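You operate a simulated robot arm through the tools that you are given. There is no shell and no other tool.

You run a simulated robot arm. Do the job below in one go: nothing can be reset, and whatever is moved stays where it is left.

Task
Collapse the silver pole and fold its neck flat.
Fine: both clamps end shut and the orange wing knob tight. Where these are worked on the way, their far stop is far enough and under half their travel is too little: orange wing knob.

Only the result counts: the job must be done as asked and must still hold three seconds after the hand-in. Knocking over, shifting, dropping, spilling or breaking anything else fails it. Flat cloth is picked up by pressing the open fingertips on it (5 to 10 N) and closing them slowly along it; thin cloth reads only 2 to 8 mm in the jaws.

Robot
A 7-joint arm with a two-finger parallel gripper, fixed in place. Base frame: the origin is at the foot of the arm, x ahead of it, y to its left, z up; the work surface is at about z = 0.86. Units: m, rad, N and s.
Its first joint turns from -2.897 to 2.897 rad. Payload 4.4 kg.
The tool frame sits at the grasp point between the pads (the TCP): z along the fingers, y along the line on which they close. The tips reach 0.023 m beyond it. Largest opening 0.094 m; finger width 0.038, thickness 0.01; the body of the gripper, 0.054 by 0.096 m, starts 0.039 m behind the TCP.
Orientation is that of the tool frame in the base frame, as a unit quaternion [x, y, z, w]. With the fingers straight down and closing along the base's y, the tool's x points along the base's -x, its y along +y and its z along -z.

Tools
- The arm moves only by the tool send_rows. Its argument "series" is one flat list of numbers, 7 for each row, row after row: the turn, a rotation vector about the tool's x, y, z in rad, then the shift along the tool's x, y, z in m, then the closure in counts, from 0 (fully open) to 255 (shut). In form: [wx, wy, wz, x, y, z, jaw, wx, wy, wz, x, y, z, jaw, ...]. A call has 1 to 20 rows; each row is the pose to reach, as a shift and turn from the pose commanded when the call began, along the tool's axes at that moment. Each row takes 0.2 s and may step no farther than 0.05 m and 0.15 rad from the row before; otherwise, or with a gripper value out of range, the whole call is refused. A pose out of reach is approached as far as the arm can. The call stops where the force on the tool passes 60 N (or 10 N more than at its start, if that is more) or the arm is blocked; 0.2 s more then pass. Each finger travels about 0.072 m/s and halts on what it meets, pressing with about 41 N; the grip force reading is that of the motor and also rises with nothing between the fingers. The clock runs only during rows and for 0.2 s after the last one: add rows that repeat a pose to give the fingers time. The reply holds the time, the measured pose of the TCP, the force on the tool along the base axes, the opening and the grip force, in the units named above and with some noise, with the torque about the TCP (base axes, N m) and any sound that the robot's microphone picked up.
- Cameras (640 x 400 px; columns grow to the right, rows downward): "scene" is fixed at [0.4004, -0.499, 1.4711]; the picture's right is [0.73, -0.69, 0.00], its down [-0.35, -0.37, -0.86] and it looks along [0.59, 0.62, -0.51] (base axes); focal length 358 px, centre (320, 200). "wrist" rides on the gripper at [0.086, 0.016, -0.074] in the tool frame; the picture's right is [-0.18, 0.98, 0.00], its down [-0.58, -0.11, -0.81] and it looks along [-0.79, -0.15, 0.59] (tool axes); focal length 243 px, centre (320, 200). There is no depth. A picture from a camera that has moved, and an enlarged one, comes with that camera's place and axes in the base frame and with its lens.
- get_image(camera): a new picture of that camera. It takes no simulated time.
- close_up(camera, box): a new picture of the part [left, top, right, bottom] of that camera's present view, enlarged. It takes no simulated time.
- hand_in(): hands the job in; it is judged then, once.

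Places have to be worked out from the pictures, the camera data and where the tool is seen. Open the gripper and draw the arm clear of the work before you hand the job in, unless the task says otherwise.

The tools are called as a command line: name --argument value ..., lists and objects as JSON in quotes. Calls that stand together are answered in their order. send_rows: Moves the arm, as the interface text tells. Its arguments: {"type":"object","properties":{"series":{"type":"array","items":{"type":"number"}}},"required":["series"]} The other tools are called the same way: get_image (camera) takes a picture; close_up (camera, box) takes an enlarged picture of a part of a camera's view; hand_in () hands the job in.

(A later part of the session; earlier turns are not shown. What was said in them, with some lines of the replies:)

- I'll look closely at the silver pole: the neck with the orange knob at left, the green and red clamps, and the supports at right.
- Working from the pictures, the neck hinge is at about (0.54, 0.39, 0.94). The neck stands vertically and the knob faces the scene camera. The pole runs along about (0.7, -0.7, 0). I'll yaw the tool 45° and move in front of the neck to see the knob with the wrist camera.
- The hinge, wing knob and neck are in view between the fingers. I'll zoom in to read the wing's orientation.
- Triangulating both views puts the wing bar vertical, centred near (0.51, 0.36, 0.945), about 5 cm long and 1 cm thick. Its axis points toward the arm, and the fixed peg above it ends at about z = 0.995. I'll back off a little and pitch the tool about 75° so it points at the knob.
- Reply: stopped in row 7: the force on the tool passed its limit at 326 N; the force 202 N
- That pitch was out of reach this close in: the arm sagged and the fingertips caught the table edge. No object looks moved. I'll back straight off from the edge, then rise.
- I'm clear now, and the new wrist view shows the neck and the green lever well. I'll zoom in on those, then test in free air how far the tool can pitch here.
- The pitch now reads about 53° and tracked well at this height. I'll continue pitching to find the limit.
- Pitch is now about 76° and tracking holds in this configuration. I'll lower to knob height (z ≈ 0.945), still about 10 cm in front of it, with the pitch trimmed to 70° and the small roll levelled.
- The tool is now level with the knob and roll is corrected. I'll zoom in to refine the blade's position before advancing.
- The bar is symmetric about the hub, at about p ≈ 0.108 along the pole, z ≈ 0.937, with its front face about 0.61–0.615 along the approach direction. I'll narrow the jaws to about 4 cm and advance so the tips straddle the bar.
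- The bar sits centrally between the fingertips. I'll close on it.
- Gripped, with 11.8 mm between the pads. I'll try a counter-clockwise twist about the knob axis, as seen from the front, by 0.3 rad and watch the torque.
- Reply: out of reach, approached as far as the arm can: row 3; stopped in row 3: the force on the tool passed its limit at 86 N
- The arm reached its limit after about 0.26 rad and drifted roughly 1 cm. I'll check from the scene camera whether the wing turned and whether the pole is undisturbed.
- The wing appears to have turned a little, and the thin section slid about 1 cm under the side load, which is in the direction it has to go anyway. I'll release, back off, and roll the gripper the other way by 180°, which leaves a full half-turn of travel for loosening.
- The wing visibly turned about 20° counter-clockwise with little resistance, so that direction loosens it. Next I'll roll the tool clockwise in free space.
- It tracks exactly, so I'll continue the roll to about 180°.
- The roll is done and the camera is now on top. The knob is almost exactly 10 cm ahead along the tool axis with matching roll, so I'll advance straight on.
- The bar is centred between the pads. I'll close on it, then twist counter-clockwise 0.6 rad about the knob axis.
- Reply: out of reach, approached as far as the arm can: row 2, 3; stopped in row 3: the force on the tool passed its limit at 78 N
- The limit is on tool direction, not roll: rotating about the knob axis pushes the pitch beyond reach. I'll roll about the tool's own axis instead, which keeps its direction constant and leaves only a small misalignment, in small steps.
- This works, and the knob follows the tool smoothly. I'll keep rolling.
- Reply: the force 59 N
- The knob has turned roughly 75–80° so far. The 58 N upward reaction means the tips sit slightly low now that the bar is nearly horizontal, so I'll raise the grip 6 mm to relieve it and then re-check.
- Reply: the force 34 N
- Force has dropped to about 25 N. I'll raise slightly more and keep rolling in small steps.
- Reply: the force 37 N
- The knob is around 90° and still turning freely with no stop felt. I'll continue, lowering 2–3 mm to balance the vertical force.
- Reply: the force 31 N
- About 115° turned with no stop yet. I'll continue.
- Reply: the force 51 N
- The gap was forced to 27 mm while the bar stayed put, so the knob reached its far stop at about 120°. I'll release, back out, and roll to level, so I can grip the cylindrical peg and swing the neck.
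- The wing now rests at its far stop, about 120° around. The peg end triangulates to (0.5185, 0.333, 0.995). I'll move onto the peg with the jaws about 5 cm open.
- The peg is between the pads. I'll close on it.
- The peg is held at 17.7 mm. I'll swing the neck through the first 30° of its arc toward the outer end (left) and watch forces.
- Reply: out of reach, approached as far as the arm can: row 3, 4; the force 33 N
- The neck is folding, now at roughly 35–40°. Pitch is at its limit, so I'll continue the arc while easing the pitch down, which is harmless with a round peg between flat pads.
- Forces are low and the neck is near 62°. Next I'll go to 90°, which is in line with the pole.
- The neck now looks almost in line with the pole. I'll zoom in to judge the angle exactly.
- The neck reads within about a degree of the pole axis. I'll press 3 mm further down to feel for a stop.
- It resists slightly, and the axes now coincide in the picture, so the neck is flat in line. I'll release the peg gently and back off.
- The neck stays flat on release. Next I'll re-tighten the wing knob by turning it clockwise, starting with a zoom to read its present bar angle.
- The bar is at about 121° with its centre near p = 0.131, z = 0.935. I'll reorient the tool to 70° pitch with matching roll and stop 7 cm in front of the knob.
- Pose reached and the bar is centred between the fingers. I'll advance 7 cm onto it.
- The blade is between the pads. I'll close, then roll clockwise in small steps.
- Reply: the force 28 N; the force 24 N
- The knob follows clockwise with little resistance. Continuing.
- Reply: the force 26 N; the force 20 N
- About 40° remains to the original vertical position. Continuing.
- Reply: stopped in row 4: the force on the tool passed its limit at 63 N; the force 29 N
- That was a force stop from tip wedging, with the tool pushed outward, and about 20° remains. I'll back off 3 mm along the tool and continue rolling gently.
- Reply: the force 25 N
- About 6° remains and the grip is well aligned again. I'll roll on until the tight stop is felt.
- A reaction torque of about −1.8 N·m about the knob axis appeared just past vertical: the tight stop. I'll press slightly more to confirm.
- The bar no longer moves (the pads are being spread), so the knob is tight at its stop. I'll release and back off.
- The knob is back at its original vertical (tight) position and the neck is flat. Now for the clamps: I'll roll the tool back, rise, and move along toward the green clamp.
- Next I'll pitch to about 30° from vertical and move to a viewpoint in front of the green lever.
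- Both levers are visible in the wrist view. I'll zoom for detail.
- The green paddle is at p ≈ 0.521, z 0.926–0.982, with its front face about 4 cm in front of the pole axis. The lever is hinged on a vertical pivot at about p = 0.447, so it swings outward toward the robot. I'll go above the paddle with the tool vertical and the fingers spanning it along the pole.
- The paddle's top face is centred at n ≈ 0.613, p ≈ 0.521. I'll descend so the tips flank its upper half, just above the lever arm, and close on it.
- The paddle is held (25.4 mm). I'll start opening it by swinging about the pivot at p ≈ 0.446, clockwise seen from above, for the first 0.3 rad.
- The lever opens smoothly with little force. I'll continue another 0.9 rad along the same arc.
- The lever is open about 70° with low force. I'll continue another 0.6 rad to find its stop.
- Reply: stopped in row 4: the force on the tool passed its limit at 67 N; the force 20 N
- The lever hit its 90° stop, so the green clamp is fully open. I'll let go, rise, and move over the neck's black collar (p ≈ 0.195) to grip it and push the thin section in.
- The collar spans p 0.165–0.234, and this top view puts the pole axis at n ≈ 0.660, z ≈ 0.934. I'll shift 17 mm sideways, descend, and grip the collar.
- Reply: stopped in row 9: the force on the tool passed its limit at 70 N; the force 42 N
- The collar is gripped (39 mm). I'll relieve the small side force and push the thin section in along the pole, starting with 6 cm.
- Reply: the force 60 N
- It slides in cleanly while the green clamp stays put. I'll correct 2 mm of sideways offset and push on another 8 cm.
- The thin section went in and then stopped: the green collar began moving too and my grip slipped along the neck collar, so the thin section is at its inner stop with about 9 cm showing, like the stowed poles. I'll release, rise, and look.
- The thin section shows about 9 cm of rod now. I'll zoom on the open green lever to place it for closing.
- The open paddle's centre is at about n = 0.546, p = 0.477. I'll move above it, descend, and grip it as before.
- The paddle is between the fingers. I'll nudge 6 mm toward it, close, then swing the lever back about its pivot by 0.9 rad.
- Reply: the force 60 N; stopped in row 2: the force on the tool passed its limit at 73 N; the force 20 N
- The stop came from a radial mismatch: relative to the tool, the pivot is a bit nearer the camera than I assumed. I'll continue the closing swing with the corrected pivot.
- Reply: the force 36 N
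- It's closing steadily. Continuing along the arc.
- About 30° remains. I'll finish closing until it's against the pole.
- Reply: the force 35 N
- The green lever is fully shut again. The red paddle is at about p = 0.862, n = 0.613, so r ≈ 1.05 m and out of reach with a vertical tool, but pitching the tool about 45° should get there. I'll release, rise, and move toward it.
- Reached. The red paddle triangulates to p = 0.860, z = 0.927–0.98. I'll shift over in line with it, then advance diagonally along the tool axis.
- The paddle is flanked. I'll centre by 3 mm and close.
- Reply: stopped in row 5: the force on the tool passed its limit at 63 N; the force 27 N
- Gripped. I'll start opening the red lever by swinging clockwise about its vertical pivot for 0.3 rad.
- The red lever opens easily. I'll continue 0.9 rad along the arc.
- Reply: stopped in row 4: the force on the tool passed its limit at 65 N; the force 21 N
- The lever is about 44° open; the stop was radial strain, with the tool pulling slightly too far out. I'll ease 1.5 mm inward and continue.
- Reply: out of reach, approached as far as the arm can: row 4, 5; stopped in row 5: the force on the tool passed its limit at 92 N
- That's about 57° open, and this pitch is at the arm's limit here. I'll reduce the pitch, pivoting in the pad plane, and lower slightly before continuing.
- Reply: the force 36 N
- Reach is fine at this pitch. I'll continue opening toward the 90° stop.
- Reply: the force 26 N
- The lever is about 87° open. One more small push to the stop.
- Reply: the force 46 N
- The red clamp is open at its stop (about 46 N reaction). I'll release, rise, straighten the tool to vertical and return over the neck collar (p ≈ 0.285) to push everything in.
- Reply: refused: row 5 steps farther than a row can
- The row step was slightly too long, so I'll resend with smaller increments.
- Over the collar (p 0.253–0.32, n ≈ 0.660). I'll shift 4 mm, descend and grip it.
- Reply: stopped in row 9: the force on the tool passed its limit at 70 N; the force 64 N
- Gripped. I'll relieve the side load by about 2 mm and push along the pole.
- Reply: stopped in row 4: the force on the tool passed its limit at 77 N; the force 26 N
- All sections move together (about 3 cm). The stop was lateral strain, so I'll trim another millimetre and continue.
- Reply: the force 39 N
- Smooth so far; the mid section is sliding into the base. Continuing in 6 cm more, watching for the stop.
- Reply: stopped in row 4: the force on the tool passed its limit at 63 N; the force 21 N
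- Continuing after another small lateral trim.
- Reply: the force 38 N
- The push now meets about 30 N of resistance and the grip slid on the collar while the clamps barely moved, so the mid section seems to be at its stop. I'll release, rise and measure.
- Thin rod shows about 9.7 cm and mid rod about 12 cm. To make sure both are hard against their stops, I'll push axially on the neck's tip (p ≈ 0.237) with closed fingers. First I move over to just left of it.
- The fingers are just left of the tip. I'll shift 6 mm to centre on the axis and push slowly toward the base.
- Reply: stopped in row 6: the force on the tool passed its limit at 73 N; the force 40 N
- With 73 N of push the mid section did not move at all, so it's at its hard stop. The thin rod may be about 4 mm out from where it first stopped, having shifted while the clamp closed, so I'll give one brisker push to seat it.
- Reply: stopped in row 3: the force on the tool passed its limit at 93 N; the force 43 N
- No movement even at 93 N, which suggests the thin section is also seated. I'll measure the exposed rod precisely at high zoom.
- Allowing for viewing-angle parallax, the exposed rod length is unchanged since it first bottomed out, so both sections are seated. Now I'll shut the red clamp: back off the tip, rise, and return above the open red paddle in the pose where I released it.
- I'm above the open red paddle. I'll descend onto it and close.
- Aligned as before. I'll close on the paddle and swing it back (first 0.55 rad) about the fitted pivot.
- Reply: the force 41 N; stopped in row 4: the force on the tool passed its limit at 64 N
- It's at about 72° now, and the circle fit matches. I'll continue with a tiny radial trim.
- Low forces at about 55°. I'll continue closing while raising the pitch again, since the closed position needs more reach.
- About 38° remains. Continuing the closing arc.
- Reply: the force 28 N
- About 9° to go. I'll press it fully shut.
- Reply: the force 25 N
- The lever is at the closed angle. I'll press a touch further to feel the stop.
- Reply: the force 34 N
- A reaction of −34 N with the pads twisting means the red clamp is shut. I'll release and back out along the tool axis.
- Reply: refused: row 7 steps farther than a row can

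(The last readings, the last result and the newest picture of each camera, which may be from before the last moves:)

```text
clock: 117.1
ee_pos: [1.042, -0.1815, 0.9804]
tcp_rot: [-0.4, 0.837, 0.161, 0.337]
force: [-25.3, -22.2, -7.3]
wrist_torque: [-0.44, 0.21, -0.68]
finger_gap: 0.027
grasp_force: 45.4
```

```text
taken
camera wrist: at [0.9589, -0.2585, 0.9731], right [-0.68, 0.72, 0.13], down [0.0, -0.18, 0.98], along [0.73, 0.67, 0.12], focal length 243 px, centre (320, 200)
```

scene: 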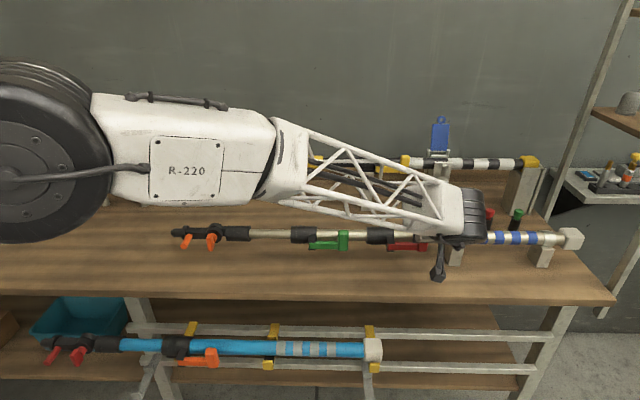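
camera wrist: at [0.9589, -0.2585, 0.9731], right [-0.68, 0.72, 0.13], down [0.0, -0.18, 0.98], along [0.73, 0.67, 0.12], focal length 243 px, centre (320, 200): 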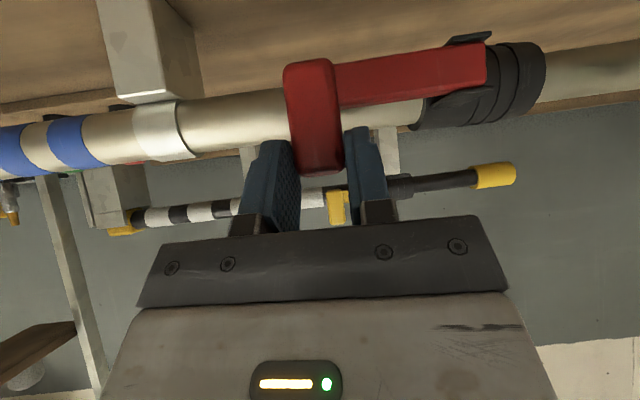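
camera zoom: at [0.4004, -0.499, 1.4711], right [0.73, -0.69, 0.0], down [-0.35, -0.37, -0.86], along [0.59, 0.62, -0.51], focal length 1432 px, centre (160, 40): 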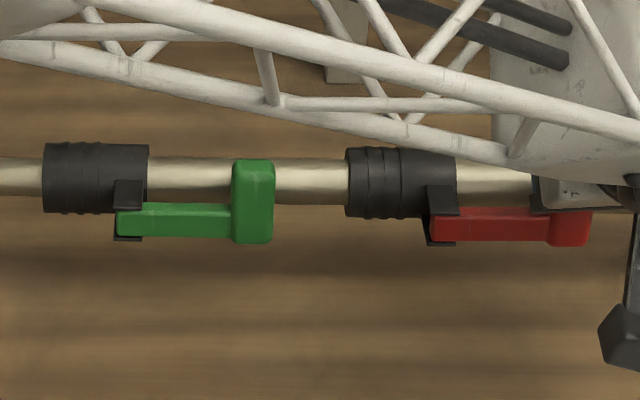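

The clamps and mid section are in place. I'll resend the retreat with smaller steps.

send_rows --series '[0.0345, 0, 0.0361, 0.0026, 0.0006, -0.0025, 200, 0.0345, 0, 0.0361, 0.0026, 0.0006, -0.0025, 130, 0.0345, 0, 0.0361, 0.0026, 0.0006, -0.0025, 100, 0.0345, 0, 0.0361, 0.0026, 0.0006, -0.0325, 100, 0.0345, 0, 0.0361, 0.0026, 0.0006, -0.0625, 100, 0.0345, 0, 0.0361, 0.0026, 0.0006, -0.1, 100, 0.0345, 0, 0.0361, -0.01, 0.03, -0.12, 100, 0.0345, 0, 0.0361, -0.03, 0.06, -0.14, 100, 0.0345, 0, 0.0361, -0.04, 0.1, -0.15, 100, 0.0345, 0, 0.0361, -0.04, 0.14, -0.15, 60]'

get_image --camera "scene"

get_image --camera "wrist"

```text
clock: 119.3
ee_pos: [0.8889, -0.152, 1.1146]
tcp_rot: [-0.38, 0.847, 0.154, 0.34]
force: [-0.1, 0.5, 0.3]
wrist_torque: [0.03, -0.01, -0.04]
finger_gap: 0.0719
grasp_force: 0.0
```

```text
taken
```

scene: 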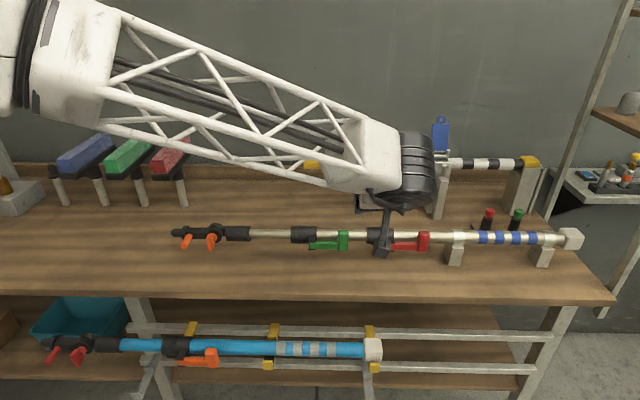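

```text
taken
camera wrist: at [0.8014, -0.2254, 1.1083], right [-0.65, 0.75, 0.13], down [-0.01, -0.18, 0.98], along [0.76, 0.63, 0.12], focal length 243 px, centre (320, 200)
```

wrist: 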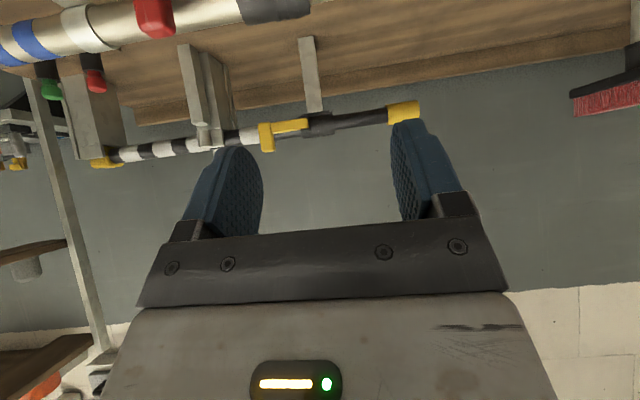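

Clear of the pole. I'll retreat further up and back so I can inspect everything without occlusion.

send_rows --series '[0, 0, 0, -0.0101, 0.0356, -0.0133, 60, 0, 0, 0, -0.0203, 0.0711, -0.0266, 40, 0, 0, 0, -0.0304, 0.1067, -0.0398, 20, 0, 0, 0, -0.0405, 0.1422, -0.0531, 0, 0, 0, 0, -0.0507, 0.1778, -0.0664, 0, 0, 0, 0, -0.0608, 0.2133, -0.0797, 0, 0, 0, 0, -0.0709, 0.2489, -0.0929, 0, 0, 0, 0, -0.0811, 0.2844, -0.1062, 0, 0, 0, 0, -0.0912, 0.32, -0.1195, 0, 0, 0, 0, -0.0912, 0.32, -0.1195, 0]'

get_image --camera "scene"

close_up --camera "scene" --box '[160, 200, 320, 280]'

close_up --camera "scene" --box '[280, 190, 440, 290]'

close_up --camera "scene" --box '[420, 190, 600, 290]'

```text
clock: 121.5
ee_pos: [0.6364, 0.0471, 1.2668]
tcp_rot: [-0.38, 0.846, 0.155, 0.34]
force: [0.2, 0.2, -1.1]
wrist_torque: [0.02, 0.03, 0.03]
finger_gap: 0.094
grasp_force: 0.1
```

```text
taken
```

scene: 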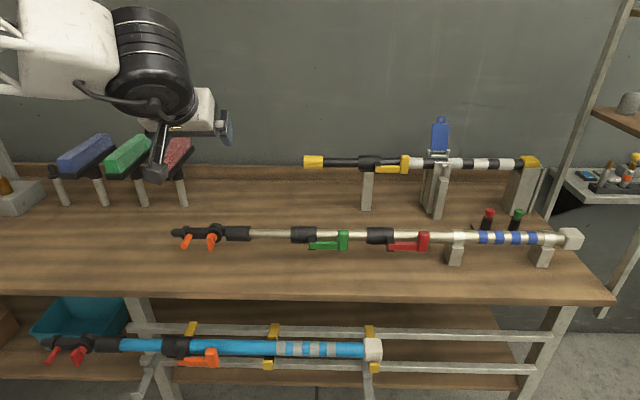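

```text
4.00 times, centred on (240, 240) of scene
camera zoom: at [0.4004, -0.499, 1.4711], right [0.73, -0.69, 0.0], down [-0.35, -0.37, -0.86], along [0.59, 0.62, -0.51], focal length 1432 px, centre (640, 40)
```

zoom: 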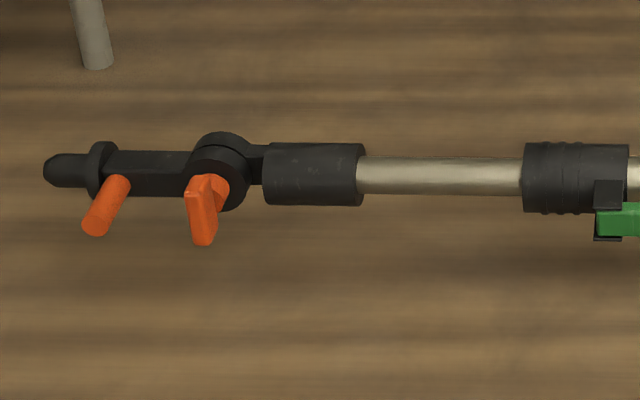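

```text
4.00 times, centred on (360, 240) of scene
camera zoom: at [0.4004, -0.499, 1.4711], right [0.73, -0.69, 0.0], down [-0.35, -0.37, -0.86], along [0.59, 0.62, -0.51], focal length 1432 px, centre (160, 40)
```

zoom: 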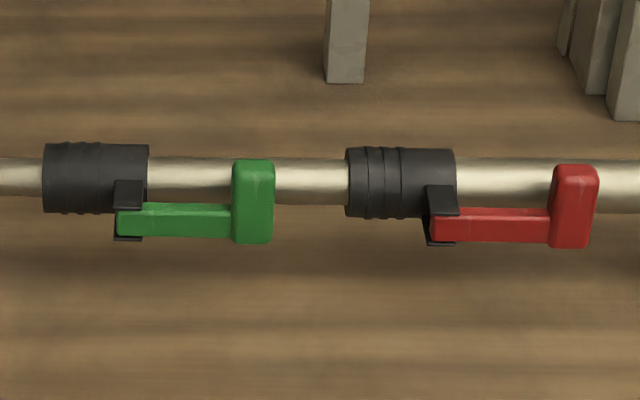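

```text
3.56 times, centred on (510, 240) of scene
camera zoom: at [0.4004, -0.499, 1.4711], right [0.73, -0.69, 0.0], down [-0.35, -0.37, -0.86], along [0.59, 0.62, -0.51], focal length 1273 px, centre (-356, 58)
```

zoom: 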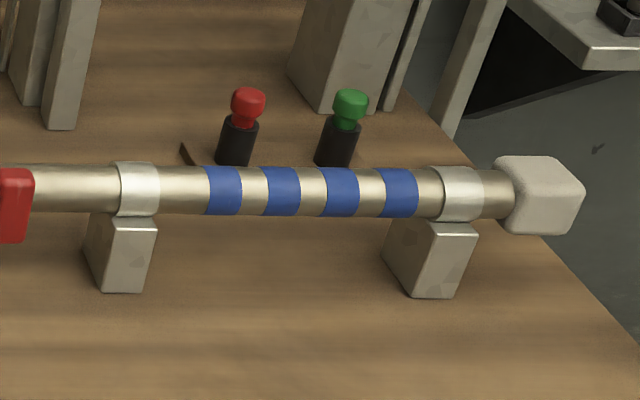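

Final check:
- **Red lever:** back at exactly its original closed pixel position.
- **Green lever:** shut flush.
- **Sections:** both are seated against their stops.
- **Neck:** in line with the pole.
- **Wing knob:** back at its tight position.
- **Surroundings:** the base and the neighbouring items are unmoved.

The gripper is open and the arm is clear, so I'm handing in.

hand_in

```text
The job is handed in.
```

I collapsed the silver pole, folded its neck flat, and handed the job in. The result of the judging hasn't come back.

- **Sections:** both sliding sections are pushed in as far as they go. I stopped when a push of 70–90 N no longer moved them. About 10 cm of the thin rod and 12 cm of the middle rod still show, much like the stowed poles nearby.
- **Neck:** it now lies in line with the pole. I judged "flat" to mean straight along the pole, as on the blue one.
- **Orange wing knob:** I loosened it to its far stop (about 120°), folded the neck, then turned it back until it was tight.
- **Clamps:** I opened the green and red clamps fully to slide the sections, then pressed both shut against their stops.

Early on, while I was pitching the tool, the fingertips hit the front edge of the bench hard (326 N). I saw nothing damaged or moved, and in the final pictures the base supports and neighbouring items look where they started.
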